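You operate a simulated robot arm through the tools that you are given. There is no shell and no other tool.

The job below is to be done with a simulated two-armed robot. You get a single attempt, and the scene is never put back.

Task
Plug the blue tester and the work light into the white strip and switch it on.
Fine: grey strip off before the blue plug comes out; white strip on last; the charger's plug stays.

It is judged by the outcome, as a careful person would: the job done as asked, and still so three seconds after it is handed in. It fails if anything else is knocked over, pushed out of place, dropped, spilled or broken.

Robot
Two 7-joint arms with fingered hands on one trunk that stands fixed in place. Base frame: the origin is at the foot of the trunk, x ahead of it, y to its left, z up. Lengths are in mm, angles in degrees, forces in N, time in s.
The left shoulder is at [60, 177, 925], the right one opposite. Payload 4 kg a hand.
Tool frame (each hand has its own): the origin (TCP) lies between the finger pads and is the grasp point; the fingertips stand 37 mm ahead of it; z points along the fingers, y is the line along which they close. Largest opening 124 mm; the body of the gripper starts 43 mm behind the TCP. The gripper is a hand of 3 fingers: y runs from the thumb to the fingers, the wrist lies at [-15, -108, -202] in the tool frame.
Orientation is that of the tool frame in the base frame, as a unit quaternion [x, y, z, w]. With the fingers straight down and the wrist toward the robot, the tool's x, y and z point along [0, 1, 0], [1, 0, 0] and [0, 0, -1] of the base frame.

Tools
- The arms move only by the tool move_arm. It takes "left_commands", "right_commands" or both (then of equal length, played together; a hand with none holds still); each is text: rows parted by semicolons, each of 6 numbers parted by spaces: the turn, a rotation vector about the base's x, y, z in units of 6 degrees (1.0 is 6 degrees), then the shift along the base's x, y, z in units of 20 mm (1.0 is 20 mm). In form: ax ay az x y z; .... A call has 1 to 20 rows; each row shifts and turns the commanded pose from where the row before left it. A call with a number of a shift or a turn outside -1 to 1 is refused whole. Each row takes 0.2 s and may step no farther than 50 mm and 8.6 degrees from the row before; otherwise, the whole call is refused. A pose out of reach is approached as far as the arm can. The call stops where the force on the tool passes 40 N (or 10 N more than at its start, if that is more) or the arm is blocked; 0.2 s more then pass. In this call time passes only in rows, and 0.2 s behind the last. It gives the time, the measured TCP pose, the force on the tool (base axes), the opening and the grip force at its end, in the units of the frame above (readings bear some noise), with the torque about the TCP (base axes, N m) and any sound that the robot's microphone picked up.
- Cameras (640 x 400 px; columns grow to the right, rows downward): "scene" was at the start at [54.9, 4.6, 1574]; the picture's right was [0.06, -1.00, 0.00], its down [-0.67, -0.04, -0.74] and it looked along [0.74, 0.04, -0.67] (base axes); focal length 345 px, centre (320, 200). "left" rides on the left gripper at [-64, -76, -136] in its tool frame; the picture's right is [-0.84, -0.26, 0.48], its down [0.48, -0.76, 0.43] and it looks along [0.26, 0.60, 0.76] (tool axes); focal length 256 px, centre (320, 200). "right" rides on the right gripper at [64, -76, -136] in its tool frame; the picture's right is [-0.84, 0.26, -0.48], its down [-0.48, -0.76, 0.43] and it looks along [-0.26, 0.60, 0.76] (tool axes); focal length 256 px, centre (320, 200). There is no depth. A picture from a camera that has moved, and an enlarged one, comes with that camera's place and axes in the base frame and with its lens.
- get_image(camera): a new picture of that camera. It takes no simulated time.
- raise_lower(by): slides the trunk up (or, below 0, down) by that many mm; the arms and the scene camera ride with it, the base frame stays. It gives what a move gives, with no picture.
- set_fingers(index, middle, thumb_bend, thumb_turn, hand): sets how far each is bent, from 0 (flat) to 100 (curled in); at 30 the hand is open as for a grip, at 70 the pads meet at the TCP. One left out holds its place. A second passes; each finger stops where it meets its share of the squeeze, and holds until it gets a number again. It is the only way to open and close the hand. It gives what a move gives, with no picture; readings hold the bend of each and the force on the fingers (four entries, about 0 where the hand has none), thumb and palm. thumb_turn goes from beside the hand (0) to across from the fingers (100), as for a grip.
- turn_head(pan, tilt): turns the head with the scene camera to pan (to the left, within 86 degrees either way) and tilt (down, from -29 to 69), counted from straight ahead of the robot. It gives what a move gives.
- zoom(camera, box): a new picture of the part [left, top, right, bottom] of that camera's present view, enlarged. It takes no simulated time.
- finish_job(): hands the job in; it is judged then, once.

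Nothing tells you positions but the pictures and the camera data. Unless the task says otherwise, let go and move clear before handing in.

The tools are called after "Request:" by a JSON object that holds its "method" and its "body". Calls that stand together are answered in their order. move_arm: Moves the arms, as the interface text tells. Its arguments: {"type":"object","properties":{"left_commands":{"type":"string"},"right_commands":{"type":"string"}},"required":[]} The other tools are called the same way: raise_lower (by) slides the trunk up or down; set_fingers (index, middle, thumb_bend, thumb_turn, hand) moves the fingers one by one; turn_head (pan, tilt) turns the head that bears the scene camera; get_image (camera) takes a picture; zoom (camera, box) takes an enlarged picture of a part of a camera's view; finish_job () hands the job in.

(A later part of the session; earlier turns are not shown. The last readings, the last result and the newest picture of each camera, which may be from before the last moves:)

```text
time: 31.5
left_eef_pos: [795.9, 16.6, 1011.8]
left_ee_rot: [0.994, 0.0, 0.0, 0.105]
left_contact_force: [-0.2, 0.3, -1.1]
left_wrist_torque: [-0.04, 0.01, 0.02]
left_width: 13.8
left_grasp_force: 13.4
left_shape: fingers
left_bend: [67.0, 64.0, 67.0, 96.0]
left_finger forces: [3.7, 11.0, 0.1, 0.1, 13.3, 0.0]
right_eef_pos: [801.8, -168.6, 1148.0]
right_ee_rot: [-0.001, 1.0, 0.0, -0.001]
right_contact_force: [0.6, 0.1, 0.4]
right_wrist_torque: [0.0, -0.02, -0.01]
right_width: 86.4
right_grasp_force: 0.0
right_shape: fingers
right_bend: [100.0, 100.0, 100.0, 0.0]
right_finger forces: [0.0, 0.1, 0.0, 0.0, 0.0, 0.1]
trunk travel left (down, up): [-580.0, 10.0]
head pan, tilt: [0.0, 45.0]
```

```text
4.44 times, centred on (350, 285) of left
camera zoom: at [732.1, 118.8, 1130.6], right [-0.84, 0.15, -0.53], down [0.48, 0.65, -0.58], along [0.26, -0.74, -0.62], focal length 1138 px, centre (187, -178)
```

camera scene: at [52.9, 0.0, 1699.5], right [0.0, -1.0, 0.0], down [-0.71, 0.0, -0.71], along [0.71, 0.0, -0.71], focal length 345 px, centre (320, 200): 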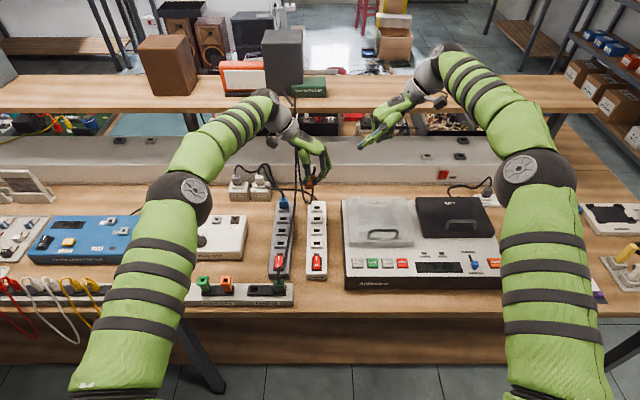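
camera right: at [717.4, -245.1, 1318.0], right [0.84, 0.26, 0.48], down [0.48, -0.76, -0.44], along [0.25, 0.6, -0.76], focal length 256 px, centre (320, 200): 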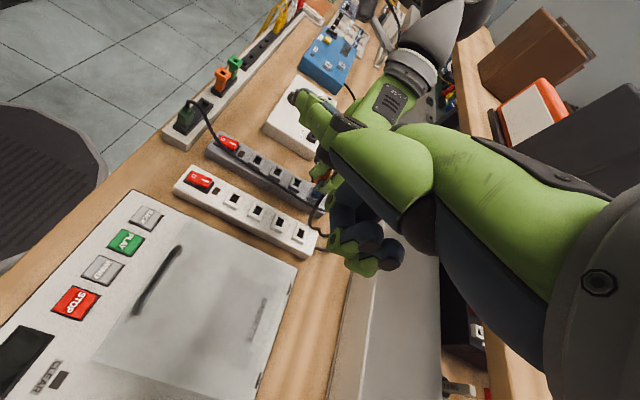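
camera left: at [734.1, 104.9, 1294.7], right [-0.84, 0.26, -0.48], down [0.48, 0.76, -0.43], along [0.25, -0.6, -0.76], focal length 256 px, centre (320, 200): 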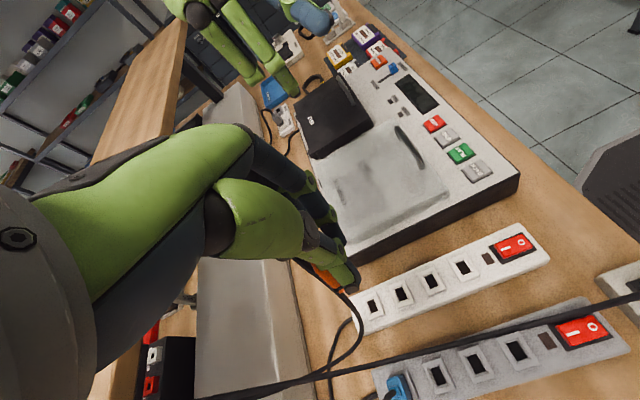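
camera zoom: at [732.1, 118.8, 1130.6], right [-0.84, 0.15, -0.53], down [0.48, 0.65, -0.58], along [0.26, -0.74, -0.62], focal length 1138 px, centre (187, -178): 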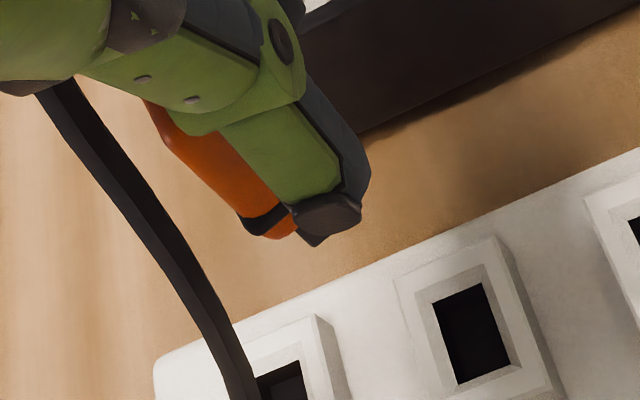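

Roll is nearly corrected. The pin's edge now shows a remaining yaw of about 13°, so I'll turn the hand −13° about z and recheck.

Request:
{"method": "move_arm", "body": {"left_commands": "0 0 -1 0 0 0; 0 0 -1 0 0 0; -0.3 0 -0.2 0 0 0"}}

Request:
{"method": "zoom", "body": {"camera": "scene", "box": [305, 175, 335, 205]}}

Request:
{"method": "zoom", "body": {"camera": "left", "box": [300, 240, 400, 330]}}

Request:
{"method": "zoom", "body": {"camera": "right", "box": [300, 160, 350, 200]}}

```text
time: 32.3
left_eef_pos: [776.5, 21.3, 1015.9]
left_ee_rot: [0.986, -0.115, -0.01, 0.12]
left_contact_force: [-0.3, 0.5, -2.0]
left_wrist_torque: [-0.01, 0.0, -0.04]
left_width: 13.6
left_grasp_force: 13.5
left_shape: fingers
left_bend: [67.0, 64.0, 67.0, 96.0]
left_finger forces: [3.5, 10.9, 0.0, 0.0, 13.1, 0.0]
left hand out of reach, approached as far as the arm can: row 2
right_eef_pos: [800.7, -169.1, 1147.5]
right_ee_rot: [0.0, 1.0, 0.0, -0.003]
right_contact_force: [0.0, -1.0, 0.5]
right_wrist_torque: [0.01, 0.03, 0.0]
right_width: 86.4
right_grasp_force: 0.1
right_shape: fingers
right_bend: [100.0, 100.0, 100.0, 0.0]
right_finger forces: [0.1, 0.0, 0.0, 0.0, 0.0, 0.0]
trunk travel left (down, up): [-580.0, 10.0]
head pan, tilt: [0.0, 45.0]
```

```text
13.33 times, centred on (320, 190) of scene
camera zoom: at [54.0, -1.1, 1699.4], right [0.0, -1.0, 0.0], down [-0.71, 0.0, -0.71], along [0.71, 0.0, -0.71], focal length 4597 px, centre (320, 333)
```

zoom: 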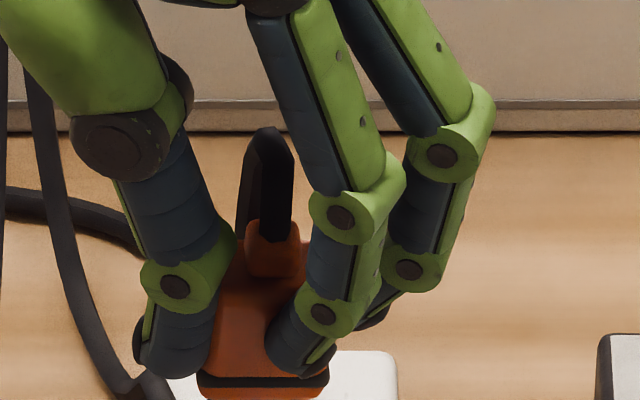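

```text
4.44 times, centred on (350, 285) of left
camera zoom: at [737.4, 139.8, 1130.7], right [-0.78, 0.32, -0.53], down [0.62, 0.51, -0.6], along [0.08, -0.8, -0.6], focal length 1138 px, centre (187, -178)
```

zoom: 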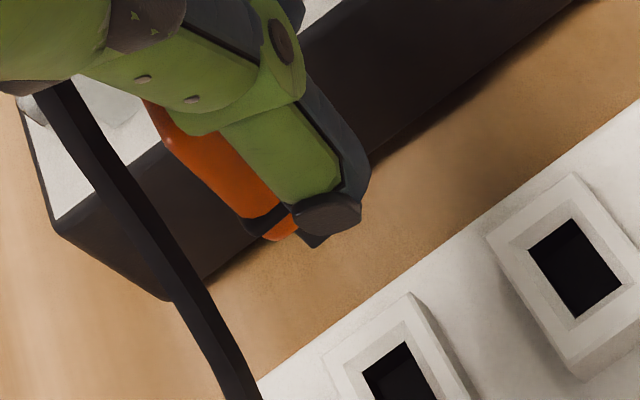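

```text
10.00 times, centred on (325, 180) of right
camera zoom: at [739.7, -245.8, 1284.1], right [0.84, 0.26, 0.48], down [0.48, -0.76, -0.44], along [0.25, 0.6, -0.76], focal length 2560 px, centre (270, 400)
```

zoom: 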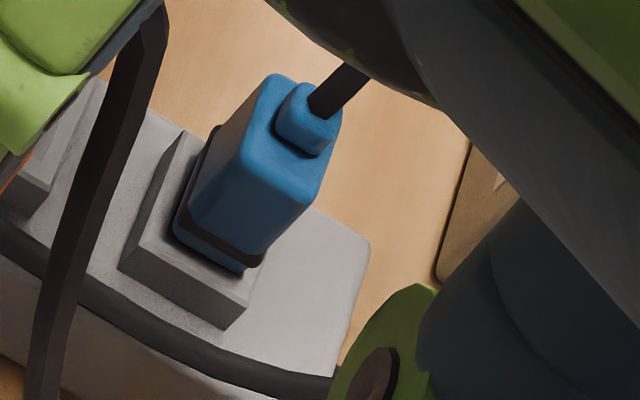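

The yaw looks squared up, but the turn drew the hand back to x≈776. A lower pose extends the reach, so I'll raise the trunk its last few mm and approach socket 2 lower down.

Request:
{"method": "raise_lower", "body": {"by": 9}}

Request:
{"method": "move_arm", "body": {"left_commands": "0 0 0 0 -0.15 -0.9; 0 0 0 0 -0.15 -0.9; 0 0 0 0.5 -0.1 -0.5; 0 0 0 0.5 0 -0.2"}}

Request:
{"method": "zoom", "body": {"camera": "scene", "box": [300, 185, 340, 225]}}

Request:
{"method": "zoom", "body": {"camera": "left", "box": [280, 220, 400, 340]}}

Request:
{"method": "zoom", "body": {"camera": "right", "box": [200, 120, 360, 260]}}

```text
time: 32.9
left_eef_pos: [775.8, 23.0, 1024.3]
left_ee_rot: [0.986, -0.115, -0.01, 0.12]
left_contact_force: [0.3, 0.3, -1.1]
left_wrist_torque: [0.01, -0.01, 0.03]
left_width: 13.9
left_grasp_force: 13.8
left_shape: fingers
left_bend: [67.0, 64.0, 67.0, 96.0]
left_finger forces: [3.6, 10.9, 0.0, 0.0, 13.2, 0.0]
right_eef_pos: [802.1, -168.6, 1158.3]
right_ee_rot: [-0.001, 1.0, 0.001, -0.002]
right_contact_force: [0.3, -0.6, -0.8]
right_wrist_torque: [-0.01, 0.0, -0.01]
right_width: 86.7
right_grasp_force: 0.1
right_shape: fingers
right_bend: [100.0, 100.0, 100.0, 0.0]
right_finger forces: [0.0, 0.0, 0.0, 0.1, 0.0, 0.1]
trunk travel left (down, up): [-589.0, 1.0]
head pan, tilt: [0.0, 45.0]
```

```text
time: 33.9
left_eef_pos: [775.3, 16.6, 984.0]
left_ee_rot: [0.986, -0.114, -0.011, 0.12]
left_contact_force: [-0.7, -0.2, -0.8]
left_wrist_torque: [0.0, 0.02, 0.0]
left_width: 13.7
left_grasp_force: 13.4
left_shape: fingers
left_bend: [67.0, 64.0, 67.0, 96.0]
left_finger forces: [3.5, 10.8, 0.1, 0.0, 13.2, 0.0]
left hand out of reach, approached as far as the arm can: row 3, 4
right_eef_pos: [802.8, -168.3, 1157.9]
right_ee_rot: [-0.002, 1.0, 0.0, -0.002]
right_contact_force: [0.1, 0.6, -0.4]
right_wrist_torque: [0.01, 0.02, 0.0]
right_width: 86.2
right_grasp_force: 0.0
right_shape: fingers
right_bend: [100.0, 100.0, 100.0, 0.0]
right_finger forces: [0.1, 0.1, 0.0, 0.1, 0.0, 0.0]
trunk travel left (down, up): [-589.0, 1.0]
head pan, tilt: [0.0, 45.0]
```

```text
10.00 times, centred on (320, 205) of scene
camera zoom: at [53.0, 0.0, 1708.5], right [0.0, -1.0, 0.0], down [-0.71, 0.0, -0.71], along [0.71, 0.0, -0.71], focal length 3448 px, centre (320, 150)
```

zoom: 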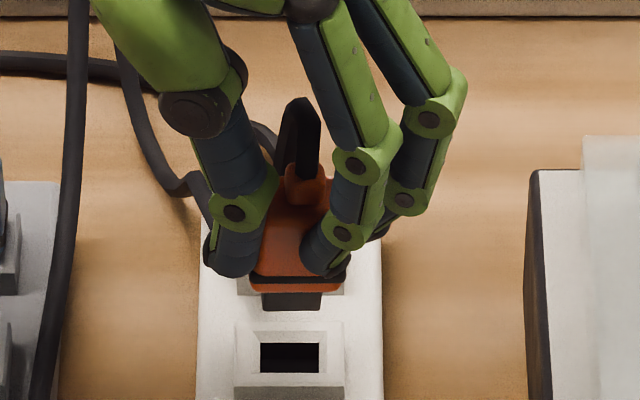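

```text
3.33 times, centred on (340, 280) of left
camera zoom: at [737.0, 134.8, 1098.9], right [-0.78, 0.32, -0.54], down [0.62, 0.51, -0.6], along [0.08, -0.8, -0.59], focal length 853 px, centre (253, -67)
```

zoom: 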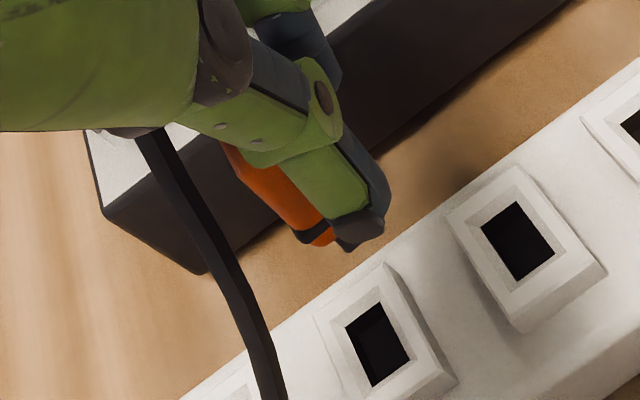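

```text
2.86 times, centred on (280, 190) of right
camera zoom: at [739.1, -244.6, 1293.8], right [0.84, 0.26, 0.48], down [0.48, -0.76, -0.44], along [0.25, 0.6, -0.76], focal length 731 px, centre (434, 229)
```

zoom: 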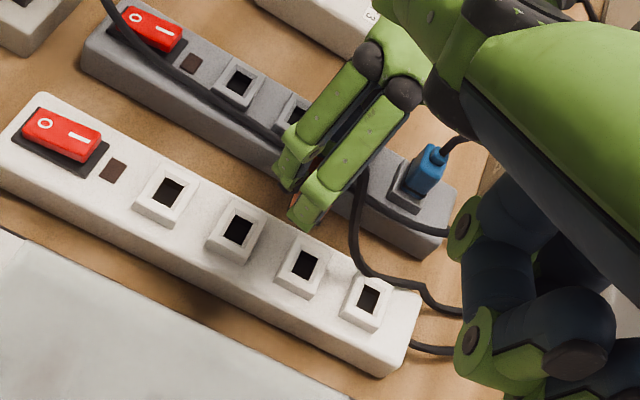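

Socket 3 (749, 10) is comfortably reachable and the pin now looks square in the scene view, so I'll use it instead. Next the pin goes just above that hole.

Request:
{"method": "move_arm", "body": {"left_commands": "0 0 0 -0.65 0 0; -0.4 0 0 -0.65 0.19 -0.5; 0 0 0 0 0 -0.8; 0 0 0 0 0 -0.6"}}

Request:
{"method": "zoom", "body": {"camera": "scene", "box": [300, 195, 340, 235]}}

Request:
{"method": "zoom", "body": {"camera": "left", "box": [280, 220, 400, 340]}}

Request:
{"method": "zoom", "body": {"camera": "right", "box": [200, 120, 320, 240]}}

```text
time: 34.9
left_eef_pos: [750.2, 21.5, 946.5]
left_ee_rot: [0.983, -0.114, -0.008, 0.14]
left_contact_force: [0.2, 0.8, -0.9]
left_wrist_torque: [-0.02, 0.04, 0.0]
left_width: 13.4
left_grasp_force: 13.8
left_shape: fingers
left_bend: [67.0, 64.0, 67.0, 96.0]
left_finger forces: [3.4, 10.9, 0.0, 0.1, 13.2, 0.1]
right_eef_pos: [801.5, -167.5, 1157.9]
right_ee_rot: [-0.001, 1.0, 0.0, -0.002]
right_contact_force: [0.1, 0.1, -0.5]
right_wrist_torque: [0.02, 0.01, 0.02]
right_width: 86.6
right_grasp_force: 0.0
right_shape: fingers
right_bend: [100.0, 100.0, 100.0, 0.0]
right_finger forces: [0.0, 0.1, 0.0, 0.0, 0.0, 0.0]
trunk travel left (down, up): [-589.0, 1.0]
head pan, tilt: [0.0, 45.0]
```

```text
10.00 times, centred on (320, 215) of scene
camera zoom: at [53.1, 0.2, 1708.5], right [0.0, -1.0, 0.0], down [-0.71, 0.0, -0.71], along [0.71, 0.0, -0.71], focal length 3448 px, centre (320, 50)
```

zoom: 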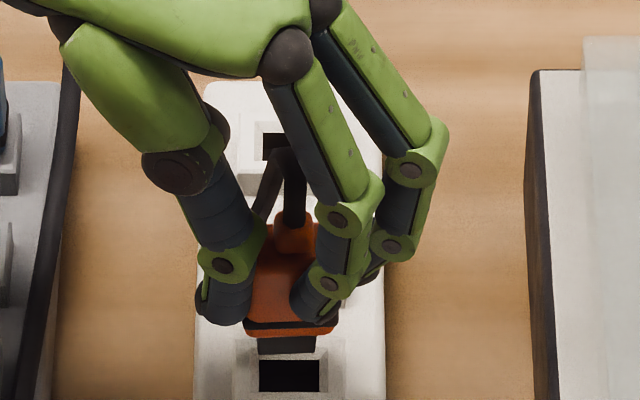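

```text
3.33 times, centred on (340, 280) of left
camera zoom: at [710.8, 143.7, 1056.0], right [-0.78, 0.3, -0.55], down [0.62, 0.48, -0.62], along [0.08, -0.82, -0.56], focal length 853 px, centre (253, -67)
```

zoom: 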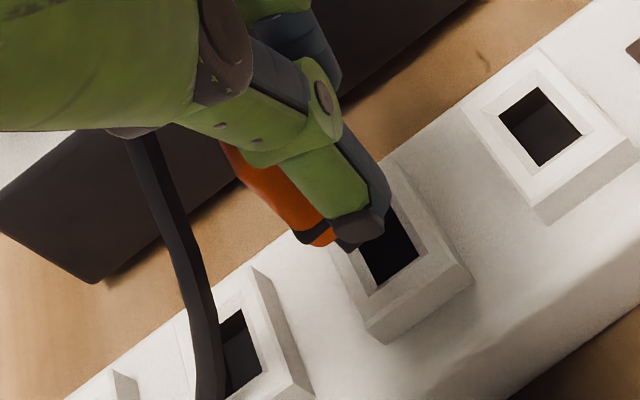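

```text
3.33 times, centred on (260, 180) of right
camera zoom: at [739.1, -244.4, 1293.9], right [0.84, 0.26, 0.48], down [0.48, -0.76, -0.44], along [0.25, 0.6, -0.76], focal length 853 px, centre (520, 267)
```

zoom: 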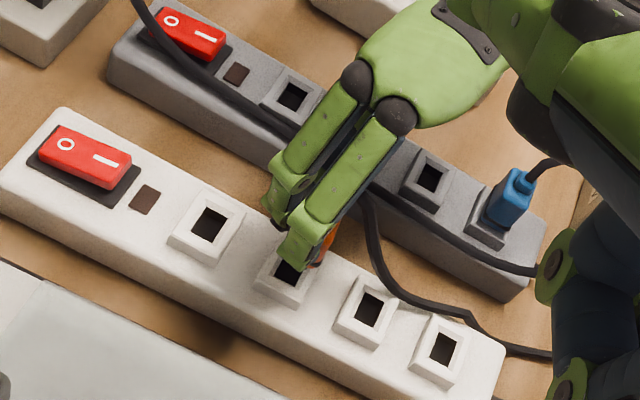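

The pin is centred over socket 3 within about 1 mm in both views. I'll lower it gently into the funnel.

Request:
{"method": "move_arm", "body": {"left_commands": "0 0 0 -0.03 -0.02 -0.3; 0 0 0 0 0 -0.3; 0 0 0 0 0 -0.2; 0 0 0 0 0 -0.2; 0 0 0 0 0 -0.2"}}

Request:
{"method": "zoom", "body": {"camera": "scene", "box": [300, 195, 340, 235]}}

Request:
{"method": "zoom", "body": {"camera": "left", "box": [280, 220, 400, 340]}}

```text
time: 36.1
left_eef_pos: [750.2, 21.0, 922.5]
left_ee_rot: [0.983, -0.115, -0.008, 0.139]
left_contact_force: [0.2, 0.2, 1.7]
left_wrist_torque: [-0.05, 0.02, -0.1]
left_width: 13.2
left_grasp_force: 14.8
left_shape: fingers
left_bend: [67.0, 64.0, 67.0, 96.0]
left_finger forces: [4.0, 12.0, 0.1, 0.0, 14.2, 0.0]
right_eef_pos: [802.3, -169.3, 1157.2]
right_ee_rot: [-0.001, 1.0, 0.0, -0.001]
right_contact_force: [0.2, -0.8, -0.2]
right_wrist_torque: [0.01, 0.02, 0.01]
right_width: 86.4
right_grasp_force: 0.1
right_shape: fingers
right_bend: [100.0, 100.0, 100.0, 0.0]
right_finger forces: [0.0, 0.0, 0.0, 0.0, 0.1, 0.0]
trunk travel left (down, up): [-589.0, 1.0]
head pan, tilt: [0.0, 45.0]
```

```text
10.00 times, centred on (320, 215) of scene
camera zoom: at [53.2, 0.0, 1708.5], right [0.0, -1.0, 0.0], down [-0.71, 0.0, -0.71], along [0.71, 0.0, -0.71], focal length 3448 px, centre (320, 50)
```

zoom: 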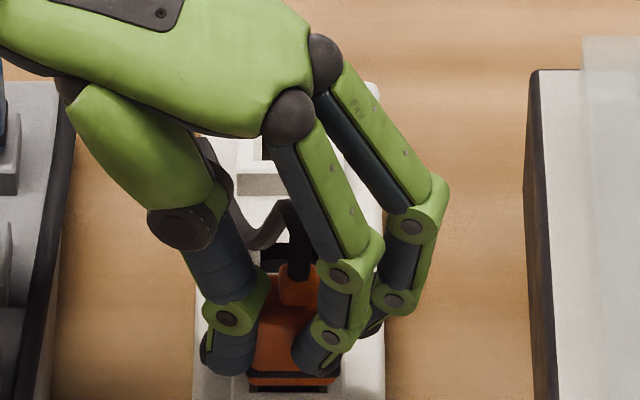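

```text
3.33 times, centred on (340, 280) of left
camera zoom: at [710.5, 143.0, 1031.8], right [-0.78, 0.3, -0.55], down [0.62, 0.48, -0.62], along [0.08, -0.82, -0.56], focal length 853 px, centre (253, -67)
```

zoom: 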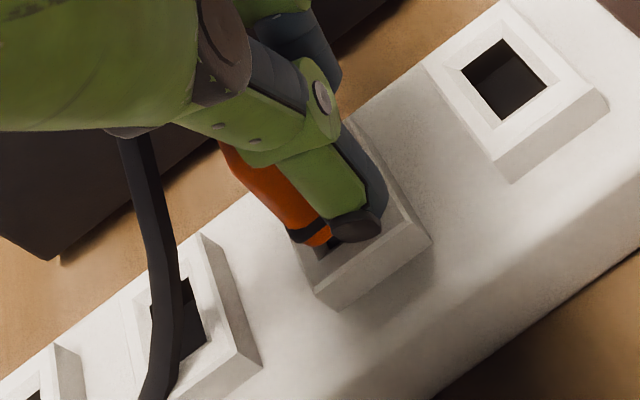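

The pin is entering with almost no force. I'll keep pushing it down to seat.

Request:
{"method": "move_arm", "body": {"left_commands": "0 0 0 0 0 -0.15; 0 0 0 0 0 -0.15; 0 0 0 0 0 -0.15; 0 0 0 0 0 -0.15"}}

Request:
{"method": "zoom", "body": {"camera": "scene", "box": [300, 195, 340, 235]}}

Request:
{"method": "zoom", "body": {"camera": "left", "box": [280, 220, 400, 340]}}

```text
time: 37.1
left_eef_pos: [748.6, 21.6, 915.3]
left_ee_rot: [0.983, -0.114, -0.005, 0.141]
left_contact_force: [-0.1, 8.2, 37.0]
left_wrist_torque: [-0.3, 0.21, -0.23]
left_width: 12.0
left_grasp_force: 23.5
left_shape: fingers
left_bend: [67.0, 63.0, 67.0, 96.0]
left_finger forces: [4.3, 12.2, 0.1, 0.1, 30.6, 0.0]
right_eef_pos: [799.7, -168.2, 1159.0]
right_ee_rot: [-0.002, 1.0, 0.0, 0.0]
right_contact_force: [0.3, 0.7, 0.7]
right_wrist_torque: [0.0, 0.0, 0.0]
right_width: 86.4
right_grasp_force: 0.1
right_shape: fingers
right_bend: [100.0, 100.0, 100.0, 0.0]
right_finger forces: [0.0, 0.0, 0.0, 0.0, 0.0, 0.0]
trunk travel left (down, up): [-589.0, 1.0]
head pan, tilt: [0.0, 45.0]
```

```text
10.00 times, centred on (320, 215) of scene
camera zoom: at [49.4, 1.0, 1709.1], right [0.0, -1.0, 0.0], down [-0.71, 0.0, -0.71], along [0.71, 0.0, -0.71], focal length 3448 px, centre (320, 50)
```

zoom: 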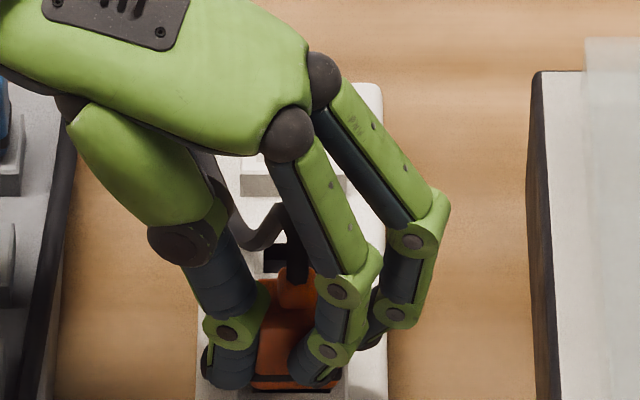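

```text
3.33 times, centred on (340, 280) of left
camera zoom: at [709.2, 144.5, 1024.8], right [-0.78, 0.29, -0.55], down [0.62, 0.48, -0.62], along [0.08, -0.83, -0.56], focal length 853 px, centre (253, -67)
```

zoom: 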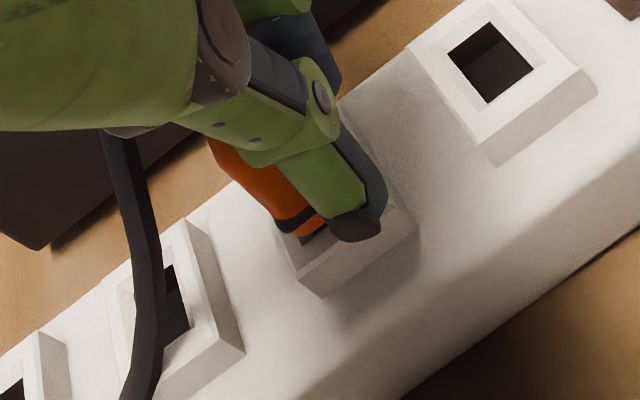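

The thumb tip has reached the collar and is blocking the last few mm. I'll let go, lift clear, square the hand up, and regrip higher to finish seating it.

Request:
{"method": "set_fingers", "body": {"hand": "left", "index": 57, "middle": 57, "thumb_bend": 55}}

Request:
{"method": "move_arm", "body": {"left_commands": "0 0 0 0 0 0.4; 0 0 0 0 0 0.6; 0 0 0 0 0 0.6; 1 0 0 0 -0.2 0; 1 0 0 0 -0.2 0; 0.7 0 1 0 -0.15 0; 0 0 1 0 0 0"}}

Request:
{"method": "zoom", "body": {"camera": "scene", "box": [295, 185, 345, 235]}}

Request:
{"method": "zoom", "body": {"camera": "left", "box": [260, 200, 420, 340]}}

Request:
{"method": "zoom", "body": {"camera": "right", "box": [200, 120, 320, 240]}}

```text
time: 38.1
left_eef_pos: [749.7, 21.1, 909.9]
left_ee_rot: [0.983, -0.114, -0.009, 0.14]
left_contact_force: [0.8, 0.3, 0.3]
left_wrist_torque: [-0.03, -0.01, 0.04]
left_width: 44.8
left_grasp_force: 0.1
left_shape: fingers
left_bend: [56.0, 56.0, 55.0, 97.0]
left_finger forces: [0.1, 0.0, 0.0, 0.0, 0.0, 0.0]
right_eef_pos: [802.7, -168.6, 1157.1]
right_ee_rot: [-0.001, 1.0, -0.001, -0.002]
right_contact_force: [-0.5, 0.0, 0.6]
right_wrist_torque: [0.04, 0.01, -0.02]
right_width: 86.4
right_grasp_force: 0.0
right_shape: fingers
right_bend: [100.0, 100.0, 100.0, 0.0]
right_finger forces: [0.0, 0.1, 0.0, 0.0, 0.0, 0.1]
trunk travel left (down, up): [-589.0, 1.0]
head pan, tilt: [0.0, 45.0]
```

```text
time: 39.7
left_eef_pos: [749.6, 9.3, 942.5]
left_ee_rot: [1.0, -0.007, -0.021, 0.001]
left_contact_force: [-1.2, 0.6, -0.7]
left_wrist_torque: [-0.02, 0.01, -0.01]
left_width: 44.5
left_grasp_force: 0.0
left_shape: fingers
left_bend: [56.0, 56.0, 55.0, 98.0]
left_finger forces: [0.0, 0.0, 0.0, 0.0, 0.0, 0.0]
right_eef_pos: [801.6, -169.2, 1156.3]
right_ee_rot: [-0.002, 1.0, 0.0, -0.001]
right_contact_force: [0.1, 0.2, 0.2]
right_wrist_torque: [0.0, -0.02, -0.02]
right_width: 86.6
right_grasp_force: 0.1
right_shape: fingers
right_bend: [100.0, 100.0, 100.0, 0.0]
right_finger forces: [0.0, 0.0, 0.0, 0.1, 0.0, 0.0]
trunk travel left (down, up): [-589.0, 1.0]
head pan, tilt: [0.0, 45.0]
```

```text
8.00 times, centred on (320, 210) of scene
camera zoom: at [52.8, 0.3, 1708.5], right [0.0, -1.0, 0.0], down [-0.71, 0.0, -0.71], along [0.71, 0.0, -0.71], focal length 2758 px, centre (320, 120)
```

zoom: 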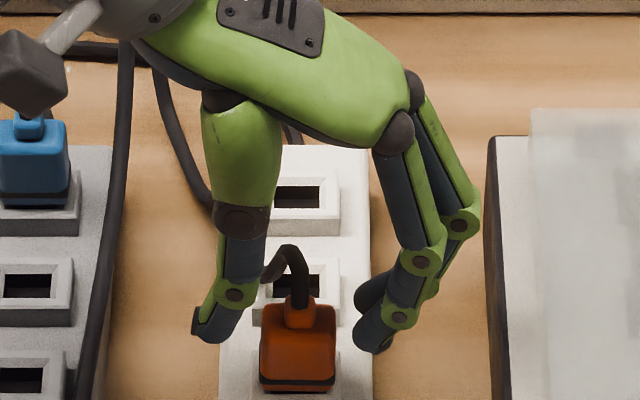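

```text
2.86 times, centred on (340, 270) of left
camera zoom: at [692.1, 86.4, 1081.9], right [-0.85, 0.27, -0.45], down [0.47, 0.75, -0.46], along [0.21, -0.6, -0.77], focal length 731 px, centre (263, 0)
```

zoom: 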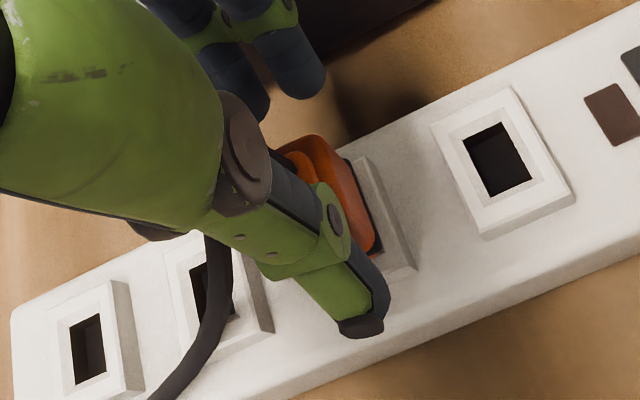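

```text
3.33 times, centred on (260, 180) of right
camera zoom: at [738.9, -244.3, 1294.0], right [0.84, 0.26, 0.48], down [0.48, -0.76, -0.44], along [0.25, 0.6, -0.76], focal length 853 px, centre (520, 267)
```

zoom: 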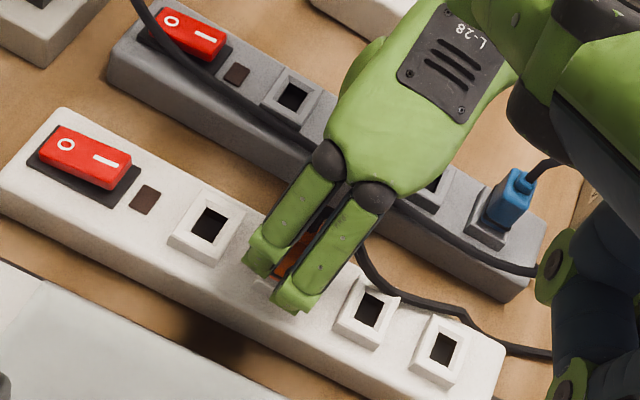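

The plug stands upright in socket 3. I'll check how deeply it is seated compared with the blue one.

Request:
{"method": "zoom", "body": {"camera": "scene", "box": [305, 215, 335, 245]}}

Request:
{"method": "zoom", "body": {"camera": "scene", "box": [270, 190, 300, 220]}}

Request:
{"method": "zoom", "body": {"camera": "left", "box": [320, 230, 380, 300]}}

```text
13.33 times, centred on (320, 230) of scene
camera zoom: at [52.8, 0.3, 1708.5], right [0.0, -1.0, 0.0], down [-0.71, 0.0, -0.71], along [0.71, 0.0, -0.71], focal length 4597 px, centre (320, -200)
```

zoom: 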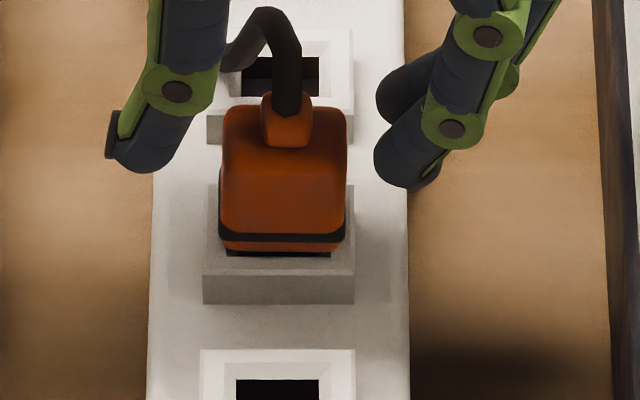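

```text
13.33 times, centred on (285, 205) of scene
camera zoom: at [52.8, 0.3, 1708.5], right [0.0, -1.0, 0.0], down [-0.71, 0.0, -0.71], along [0.71, 0.0, -0.71], focal length 4597 px, centre (787, 133)
```

zoom: 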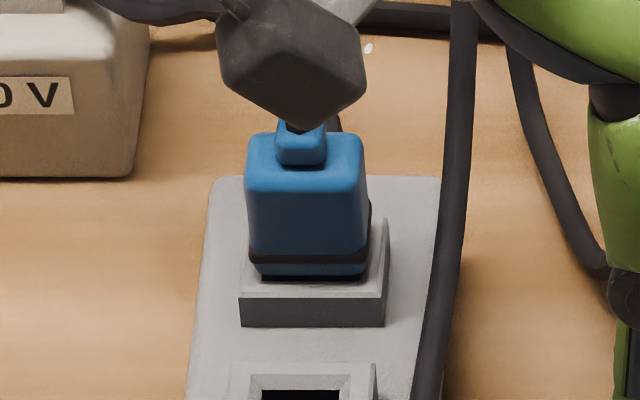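

```text
5.71 times, centred on (350, 265) of left
camera zoom: at [692.1, 86.4, 1081.9], right [-0.85, 0.27, -0.45], down [0.47, 0.75, -0.46], along [0.21, -0.6, -0.77], focal length 1463 px, centre (149, -171)
```

zoom: 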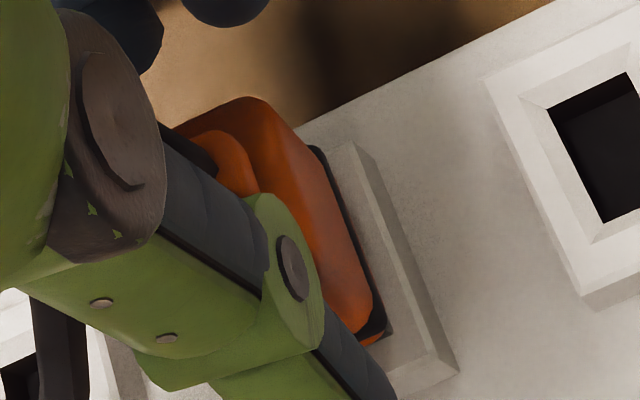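

The plug is upright and nearly home, perhaps 2 mm short. I'll regrip it higher and press it down.

Request:
{"method": "move_arm", "body": {"left_commands": "0 0 0 0 -0.02 -0.5; 0 0 0 0 0 -0.4"}}

Request:
{"method": "set_fingers", "body": {"hand": "left", "index": 70, "middle": 70, "thumb_bend": 70}}

Request:
{"method": "zoom", "body": {"camera": "scene", "box": [305, 210, 335, 240]}}

```text
time: 40.3
left_eef_pos: [749.6, 9.3, 925.0]
left_ee_rot: [1.0, -0.008, -0.022, 0.003]
left_contact_force: [0.4, -0.1, 0.5]
left_wrist_torque: [0.02, -0.02, 0.0]
left_width: 44.8
left_grasp_force: 0.2
left_shape: fingers
left_bend: [56.0, 56.0, 55.0, 98.0]
left_finger forces: [0.0, 0.0, 0.0, 0.0, 0.0, 0.0]
right_eef_pos: [801.3, -167.9, 1157.9]
right_ee_rot: [-0.001, 1.0, 0.0, -0.002]
right_contact_force: [1.2, -0.6, -0.7]
right_wrist_torque: [-0.02, 0.01, 0.0]
right_width: 86.5
right_grasp_force: 0.1
right_shape: fingers
right_bend: [100.0, 100.0, 100.0, 0.0]
right_finger forces: [0.0, 0.0, 0.0, 0.0, 0.1, 0.1]
trunk travel left (down, up): [-589.0, 1.0]
head pan, tilt: [0.0, 45.0]
```

```text
time: 41.3
left_eef_pos: [749.2, 8.1, 924.2]
left_ee_rot: [1.0, -0.008, -0.022, 0.003]
left_contact_force: [-0.2, 2.2, 4.3]
left_wrist_torque: [-0.11, 0.03, -0.23]
left_width: 22.8
left_grasp_force: 16.8
left_shape: fingers
left_bend: [65.0, 63.0, 64.0, 98.0]
left_finger forces: [5.8, 10.7, 0.0, 0.0, 17.2, 0.0]
right_eef_pos: [801.0, -168.3, 1157.4]
right_ee_rot: [-0.001, 1.0, 0.0, -0.002]
right_contact_force: [-1.0, -0.7, 0.6]
right_wrist_torque: [0.0, -0.01, -0.01]
right_width: 86.4
right_grasp_force: 0.1
right_shape: fingers
right_bend: [100.0, 100.0, 100.0, 0.0]
right_finger forces: [0.0, 0.1, 0.1, 0.0, 0.1, 0.0]
trunk travel left (down, up): [-589.0, 1.0]
head pan, tilt: [0.0, 45.0]
```

```text
13.33 times, centred on (320, 225) of scene
camera zoom: at [52.5, 0.3, 1708.6], right [0.0, -1.0, 0.0], down [-0.71, 0.0, -0.71], along [0.71, 0.0, -0.71], focal length 4597 px, centre (320, -133)
```

zoom: 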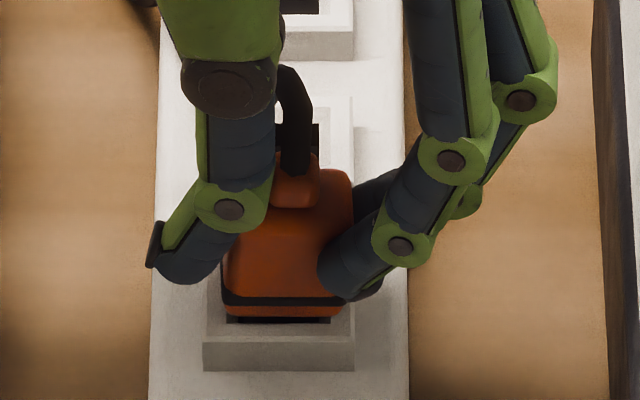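

Request:
{"method": "move_arm", "body": {"left_commands": "0 0 0 0 0 -0.15; 0 0 0 0 0 -0.1; 0 0 0 0 0 -0.1; 0 0 0 0 0 -0.1"}}

Request:
{"method": "zoom", "body": {"camera": "scene", "box": [305, 210, 335, 240]}}

Request:
{"method": "zoom", "body": {"camera": "left", "box": [310, 220, 400, 320]}}

```text
time: 42.2
left_eef_pos: [750.8, 8.7, 923.2]
left_ee_rot: [1.0, -0.007, -0.019, 0.005]
left_contact_force: [-9.7, 8.3, 21.6]
left_wrist_torque: [0.11, 0.42, -0.34]
left_width: 23.0
left_grasp_force: 23.6
left_shape: fingers
left_bend: [66.0, 63.0, 64.0, 97.0]
left_finger forces: [11.3, 9.7, 0.1, 0.1, 26.1, 0.1]
right_eef_pos: [800.8, -167.6, 1158.3]
right_ee_rot: [0.0, 1.0, 0.0, -0.002]
right_contact_force: [-0.4, -1.0, -0.7]
right_wrist_torque: [-0.02, 0.03, -0.01]
right_width: 86.6
right_grasp_force: 0.0
right_shape: fingers
right_bend: [100.0, 100.0, 100.0, 0.0]
right_finger forces: [0.0, 0.0, 0.0, 0.1, 0.0, 0.1]
trunk travel left (down, up): [-589.0, 1.0]
head pan, tilt: [0.0, 45.0]
stopped in row 4 (left hand): the force on the tool passed its limit at 42 N (the readings are from after the stop); the commanded pose is now the measured one
```

```text
13.33 times, centred on (320, 225) of scene
camera zoom: at [50.6, 0.8, 1708.5], right [0.0, -1.0, 0.0], down [-0.71, 0.0, -0.71], along [0.71, 0.0, -0.71], focal length 4597 px, centre (320, -133)
```

zoom: 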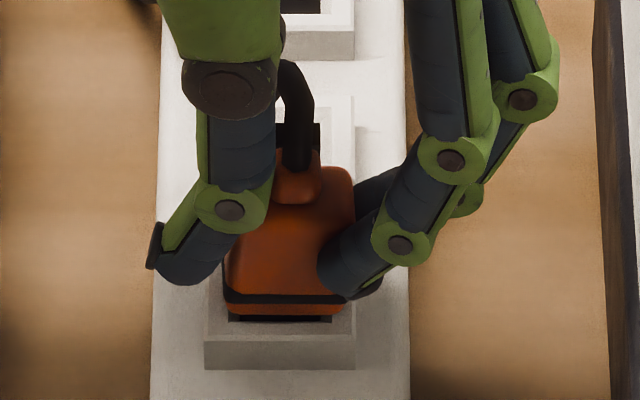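

```text
4.00 times, centred on (355, 270) of left
camera zoom: at [692.6, 86.9, 1062.6], right [-0.85, 0.26, -0.45], down [0.48, 0.75, -0.46], along [0.22, -0.61, -0.76], focal length 1024 px, centre (180, -80)
```

zoom: 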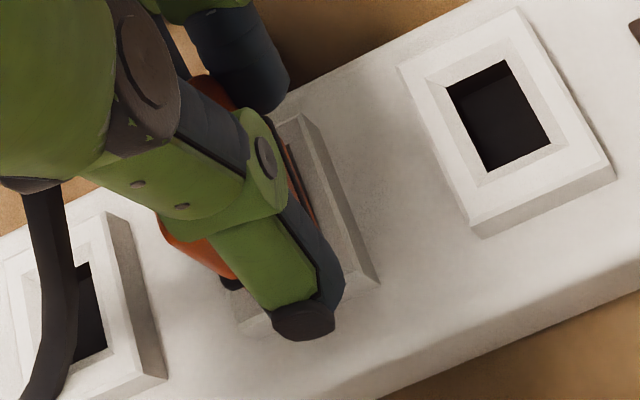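

The force rose to 42 N with no further motion, so it is probably bottomed out. I'll release, lift off, and compare with the blue plug.

Request:
{"method": "set_fingers", "body": {"hand": "left", "index": 55, "middle": 55, "thumb_bend": 53}}

Request:
{"method": "move_arm", "body": {"left_commands": "0 0 0 0 0 0.5; 0 0 0 0 0 0.8; 0 0 0 0 0 0.8; 0 0 0 0 0 0.8; 0 0 0 -0.8 0.5 0.5; 0 0 0 -0.8 0.5 0.5; 0 0 0 -0.8 0.5 0.5; 0 0 0 -0.8 0.5 0.5"}}

Request:
{"method": "zoom", "body": {"camera": "scene", "box": [300, 195, 340, 245]}}

Request:
{"method": "get_image", "body": {"camera": "left"}}

Request:
{"method": "get_image", "body": {"camera": "right"}}

Request:
{"method": "get_image", "body": {"camera": "scene"}}

```text
time: 43.2
left_eef_pos: [750.3, 8.0, 919.6]
left_ee_rot: [1.0, -0.007, -0.02, 0.005]
left_contact_force: [-1.0, 0.9, -0.1]
left_wrist_torque: [-0.03, 0.0, 0.01]
left_width: 49.7
left_grasp_force: 0.1
left_shape: fingers
left_bend: [55.0, 55.0, 53.0, 97.0]
left_finger forces: [0.1, 0.0, 0.1, 0.0, 0.0, 0.0]
right_eef_pos: [801.8, -168.3, 1157.0]
right_ee_rot: [-0.001, 1.0, 0.001, -0.001]
right_contact_force: [0.9, -0.9, -0.3]
right_wrist_torque: [-0.01, -0.03, -0.01]
right_width: 86.7
right_grasp_force: 0.1
right_shape: fingers
right_bend: [100.0, 100.0, 100.0, 0.0]
right_finger forces: [0.0, 0.0, 0.0, 0.0, 0.0, 0.1]
trunk travel left (down, up): [-589.0, 1.0]
head pan, tilt: [0.0, 45.0]
```

```text
time: 45.0
left_eef_pos: [686.3, 47.3, 1017.1]
left_ee_rot: [1.0, -0.007, -0.02, 0.004]
left_contact_force: [0.2, -0.2, 0.0]
left_wrist_torque: [0.01, 0.01, 0.01]
left_width: 49.3
left_grasp_force: 0.1
left_shape: fingers
left_bend: [55.0, 55.0, 53.0, 98.0]
left_finger forces: [0.1, 0.1, 0.1, 0.1, 0.0, 0.0]
right_eef_pos: [802.1, -168.8, 1157.0]
right_ee_rot: [0.0, 1.0, 0.0, -0.002]
right_contact_force: [-0.2, -0.4, -0.7]
right_wrist_torque: [-0.02, 0.01, -0.01]
right_width: 86.4
right_grasp_force: 0.1
right_shape: fingers
right_bend: [100.0, 100.0, 100.0, 0.0]
right_finger forces: [0.1, 0.1, 0.0, 0.0, 0.0, 0.1]
trunk travel left (down, up): [-589.0, 1.0]
head pan, tilt: [0.0, 45.0]
```

```text
8.00 times, centred on (320, 220) of scene
camera zoom: at [52.4, 0.2, 1708.5], right [0.0, -1.0, 0.0], down [-0.71, 0.0, -0.71], along [0.71, 0.0, -0.71], focal length 2758 px, centre (320, 40)
```

zoom: 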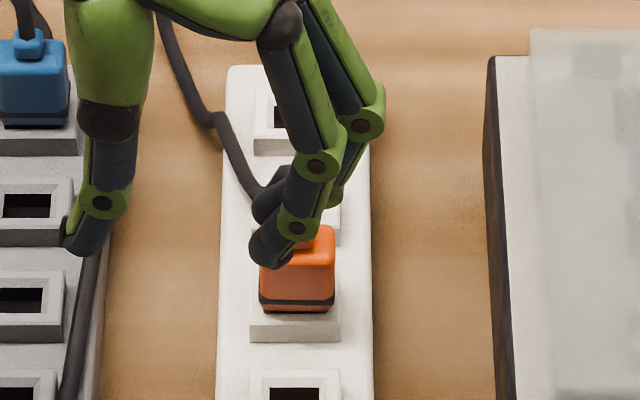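

```text
taken
camera left: at [629.4, 125.6, 1157.5], right [-0.85, 0.27, -0.45], down [0.48, 0.75, -0.46], along [0.22, -0.61, -0.77], focal length 256 px, centre (320, 200)
```

left: 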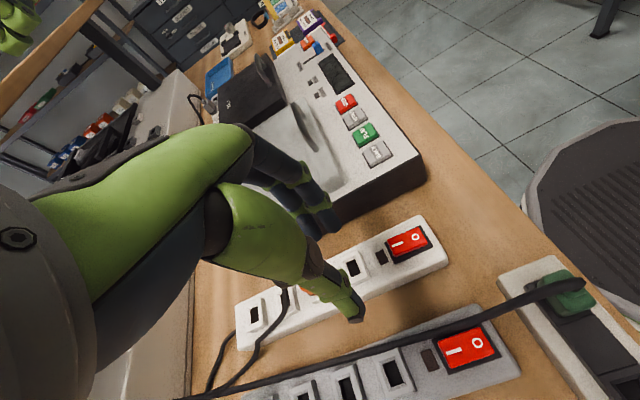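

```text
taken
camera right: at [738.5, -244.5, 1294.2], right [0.84, 0.26, 0.48], down [0.48, -0.76, -0.44], along [0.25, 0.6, -0.76], focal length 256 px, centre (320, 200)
```

right: 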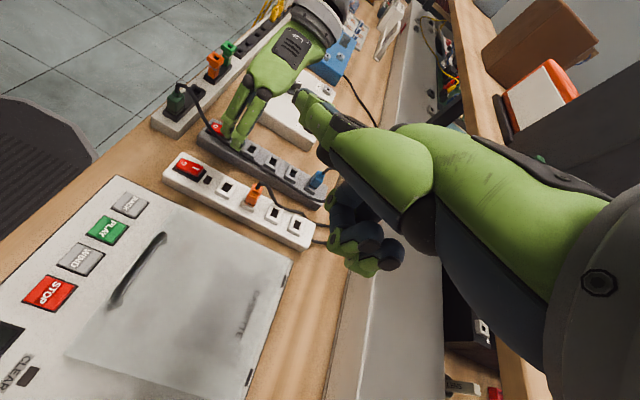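

```text
taken
camera scene: at [52.4, 0.2, 1708.5], right [0.0, -1.0, 0.0], down [-0.71, 0.0, -0.71], along [0.71, 0.0, -0.71], focal length 345 px, centre (320, 200)
```

scene: 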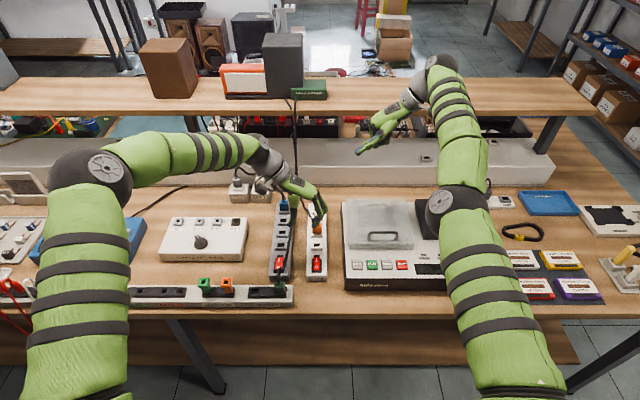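

Request:
{"method": "zoom", "body": {"camera": "right", "box": [210, 140, 350, 260]}}

Request:
{"method": "zoom", "body": {"camera": "right", "box": [230, 165, 290, 225]}}

Request:
{"method": "zoom", "body": {"camera": "right", "box": [290, 150, 340, 210]}}

Request:
{"method": "zoom", "body": {"camera": "scene", "box": [305, 215, 335, 245]}}

```text
3.33 times, centred on (280, 200) of right
camera zoom: at [738.5, -244.5, 1294.2], right [0.84, 0.26, 0.48], down [0.48, -0.76, -0.44], along [0.25, 0.6, -0.76], focal length 853 px, centre (453, 200)
```

zoom: 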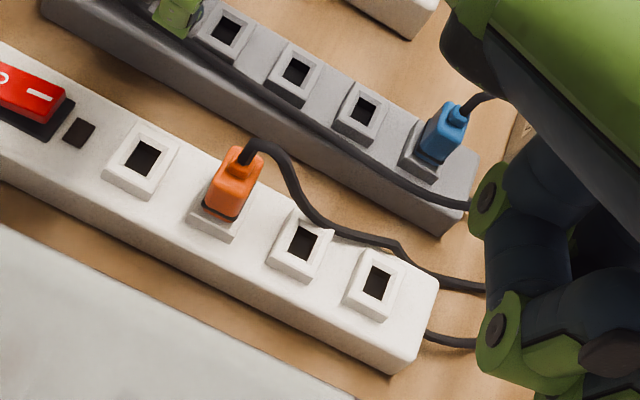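

```text
6.67 times, centred on (260, 195) of right
camera zoom: at [738.5, -244.5, 1294.2], right [0.84, 0.26, 0.48], down [0.48, -0.76, -0.44], along [0.25, 0.6, -0.76], focal length 1707 px, centre (720, 233)
```

zoom: 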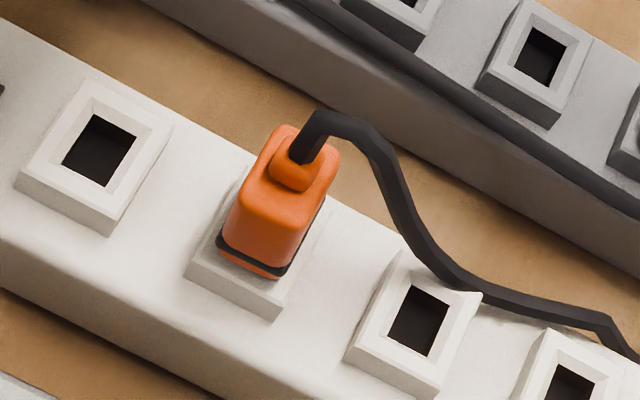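

```text
6.67 times, centred on (315, 180) of right
camera zoom: at [738.5, -244.5, 1294.2], right [0.84, 0.26, 0.48], down [0.48, -0.76, -0.44], along [0.25, 0.6, -0.76], focal length 1707 px, centre (353, 333)
```

zoom: 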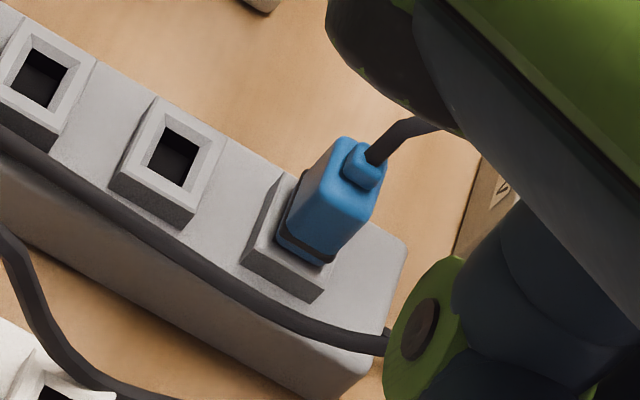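

```text
13.33 times, centred on (320, 230) of scene
camera zoom: at [52.4, 0.2, 1708.5], right [0.0, -1.0, 0.0], down [-0.71, 0.0, -0.71], along [0.71, 0.0, -0.71], focal length 4597 px, centre (320, -200)
```

zoom: 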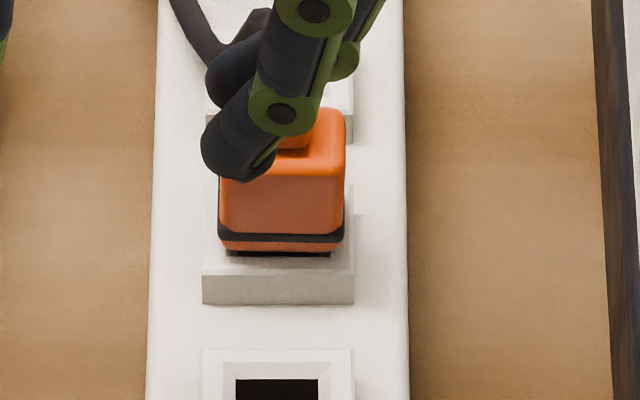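

The orange plug is fully down, sitting on its collar like the blue one, with its lead routed to the back. For the blue plug I'll turn the left hand back to its normal pose, since the reach is longer that way, and hover near the plug.

Request:
{"method": "move_arm", "body": {"left_commands": "0.08 -0.38 0 0 0.5 0.6; 0 0 1 0 0.5 0.6; 0 0 1 0.3 0.5 0; 0 0 1 0.3 0.5 0; 0 0 1 0.3 0.5 0; 0 0 1 0.3 0.5 0; 0 0 1 0.3 0.5 0; 0 0 1 0.3 0.2 0; 0 0 1 0.3 0 0; 0 0 1 0.3 0 0; 0 0 1 0.3 0 0; 0 0 1 0.3 0 0; 0 0 1 0.3 0 0; 0 0 1 0.3 0 0; 0 0 1 0.3 0 0; 0 0 1 0.3 0 0; 0 0 0.13 0.3 0 0"}}

Request:
{"method": "set_fingers", "body": {"hand": "left", "index": 55, "middle": 55, "thumb_bend": 53}}

Request:
{"method": "get_image", "body": {"camera": "left"}}

Request:
{"method": "zoom", "body": {"camera": "right", "box": [180, 80, 380, 260]}}

Request:
{"method": "zoom", "body": {"camera": "scene", "box": [230, 150, 350, 260]}}

```text
time: 48.6
left_eef_pos: [776.9, 120.5, 1042.5]
left_ee_rot: [0.707, 0.707, 0.0, -0.001]
left_contact_force: [-0.5, 1.3, 1.1]
left_wrist_torque: [0.02, -0.01, 0.01]
left_width: 49.5
left_grasp_force: 0.0
left_shape: fingers
left_bend: [55.0, 55.0, 53.0, 98.0]
left_finger forces: [0.0, 0.0, 0.0, 0.0, 0.0, 0.1]
right_eef_pos: [802.5, -168.1, 1156.9]
right_ee_rot: [-0.001, 1.0, 0.0, -0.002]
right_contact_force: [0.2, -0.2, -0.3]
right_wrist_torque: [-0.01, 0.02, -0.04]
right_width: 86.7
right_grasp_force: 0.0
right_shape: fingers
right_bend: [100.0, 100.0, 100.0, 0.0]
right_finger forces: [0.0, 0.0, 0.0, 0.0, 0.0, 0.1]
trunk travel left (down, up): [-589.0, 1.0]
head pan, tilt: [0.0, 45.0]
```

```text
time: 49.6
left_eef_pos: [776.6, 121.4, 1042.3]
left_ee_rot: [0.707, 0.707, -0.001, -0.001]
left_contact_force: [0.0, 0.1, 0.1]
left_wrist_torque: [0.02, 0.03, -0.02]
left_width: 49.5
left_grasp_force: 0.0
left_shape: fingers
left_bend: [55.0, 55.0, 53.0, 98.0]
left_finger forces: [0.1, 0.1, 0.0, 0.1, 0.0, 0.0]
right_eef_pos: [802.1, -170.0, 1157.3]
right_ee_rot: [-0.001, 1.0, 0.0, -0.002]
right_contact_force: [0.1, 0.5, 0.1]
right_wrist_torque: [0.04, 0.02, 0.02]
right_width: 86.6
right_grasp_force: 0.0
right_shape: fingers
right_bend: [100.0, 100.0, 100.0, 0.0]
right_finger forces: [0.0, 0.0, 0.1, 0.0, 0.1, 0.0]
trunk travel left (down, up): [-589.0, 1.0]
head pan, tilt: [0.0, 45.0]
```

```text
taken
camera left: at [700.7, 58.2, 1179.7], right [-0.26, -0.84, -0.48], down [-0.76, 0.48, -0.43], along [0.6, 0.25, -0.76], focal length 256 px, centre (320, 200)
```

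left: 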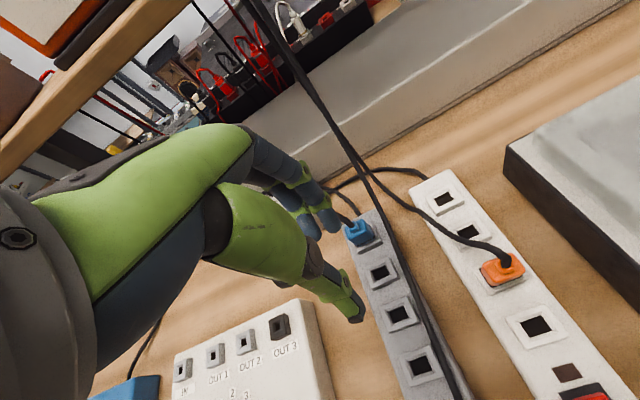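

```text
2.22 times, centred on (280, 170) of right
camera zoom: at [738.9, -244.7, 1293.9], right [0.84, 0.26, 0.48], down [0.48, -0.76, -0.44], along [0.25, 0.6, -0.76], focal length 569 px, centre (409, 267)
```

zoom: 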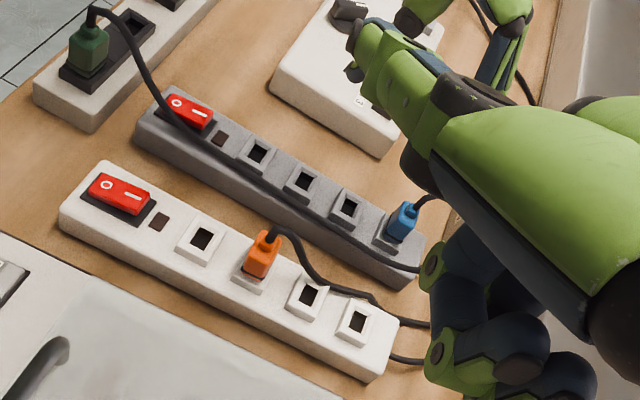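

```text
3.64 times, centred on (290, 205) of scene
camera zoom: at [52.9, 0.0, 1708.5], right [0.0, -1.0, 0.0], down [-0.71, 0.0, -0.71], along [0.71, 0.0, -0.71], focal length 1254 px, centre (429, 182)
```

zoom: 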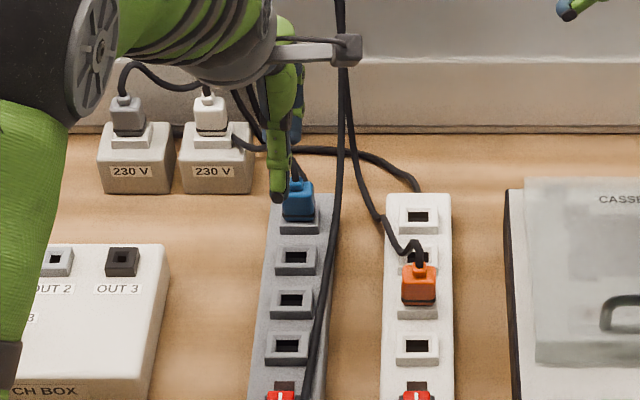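

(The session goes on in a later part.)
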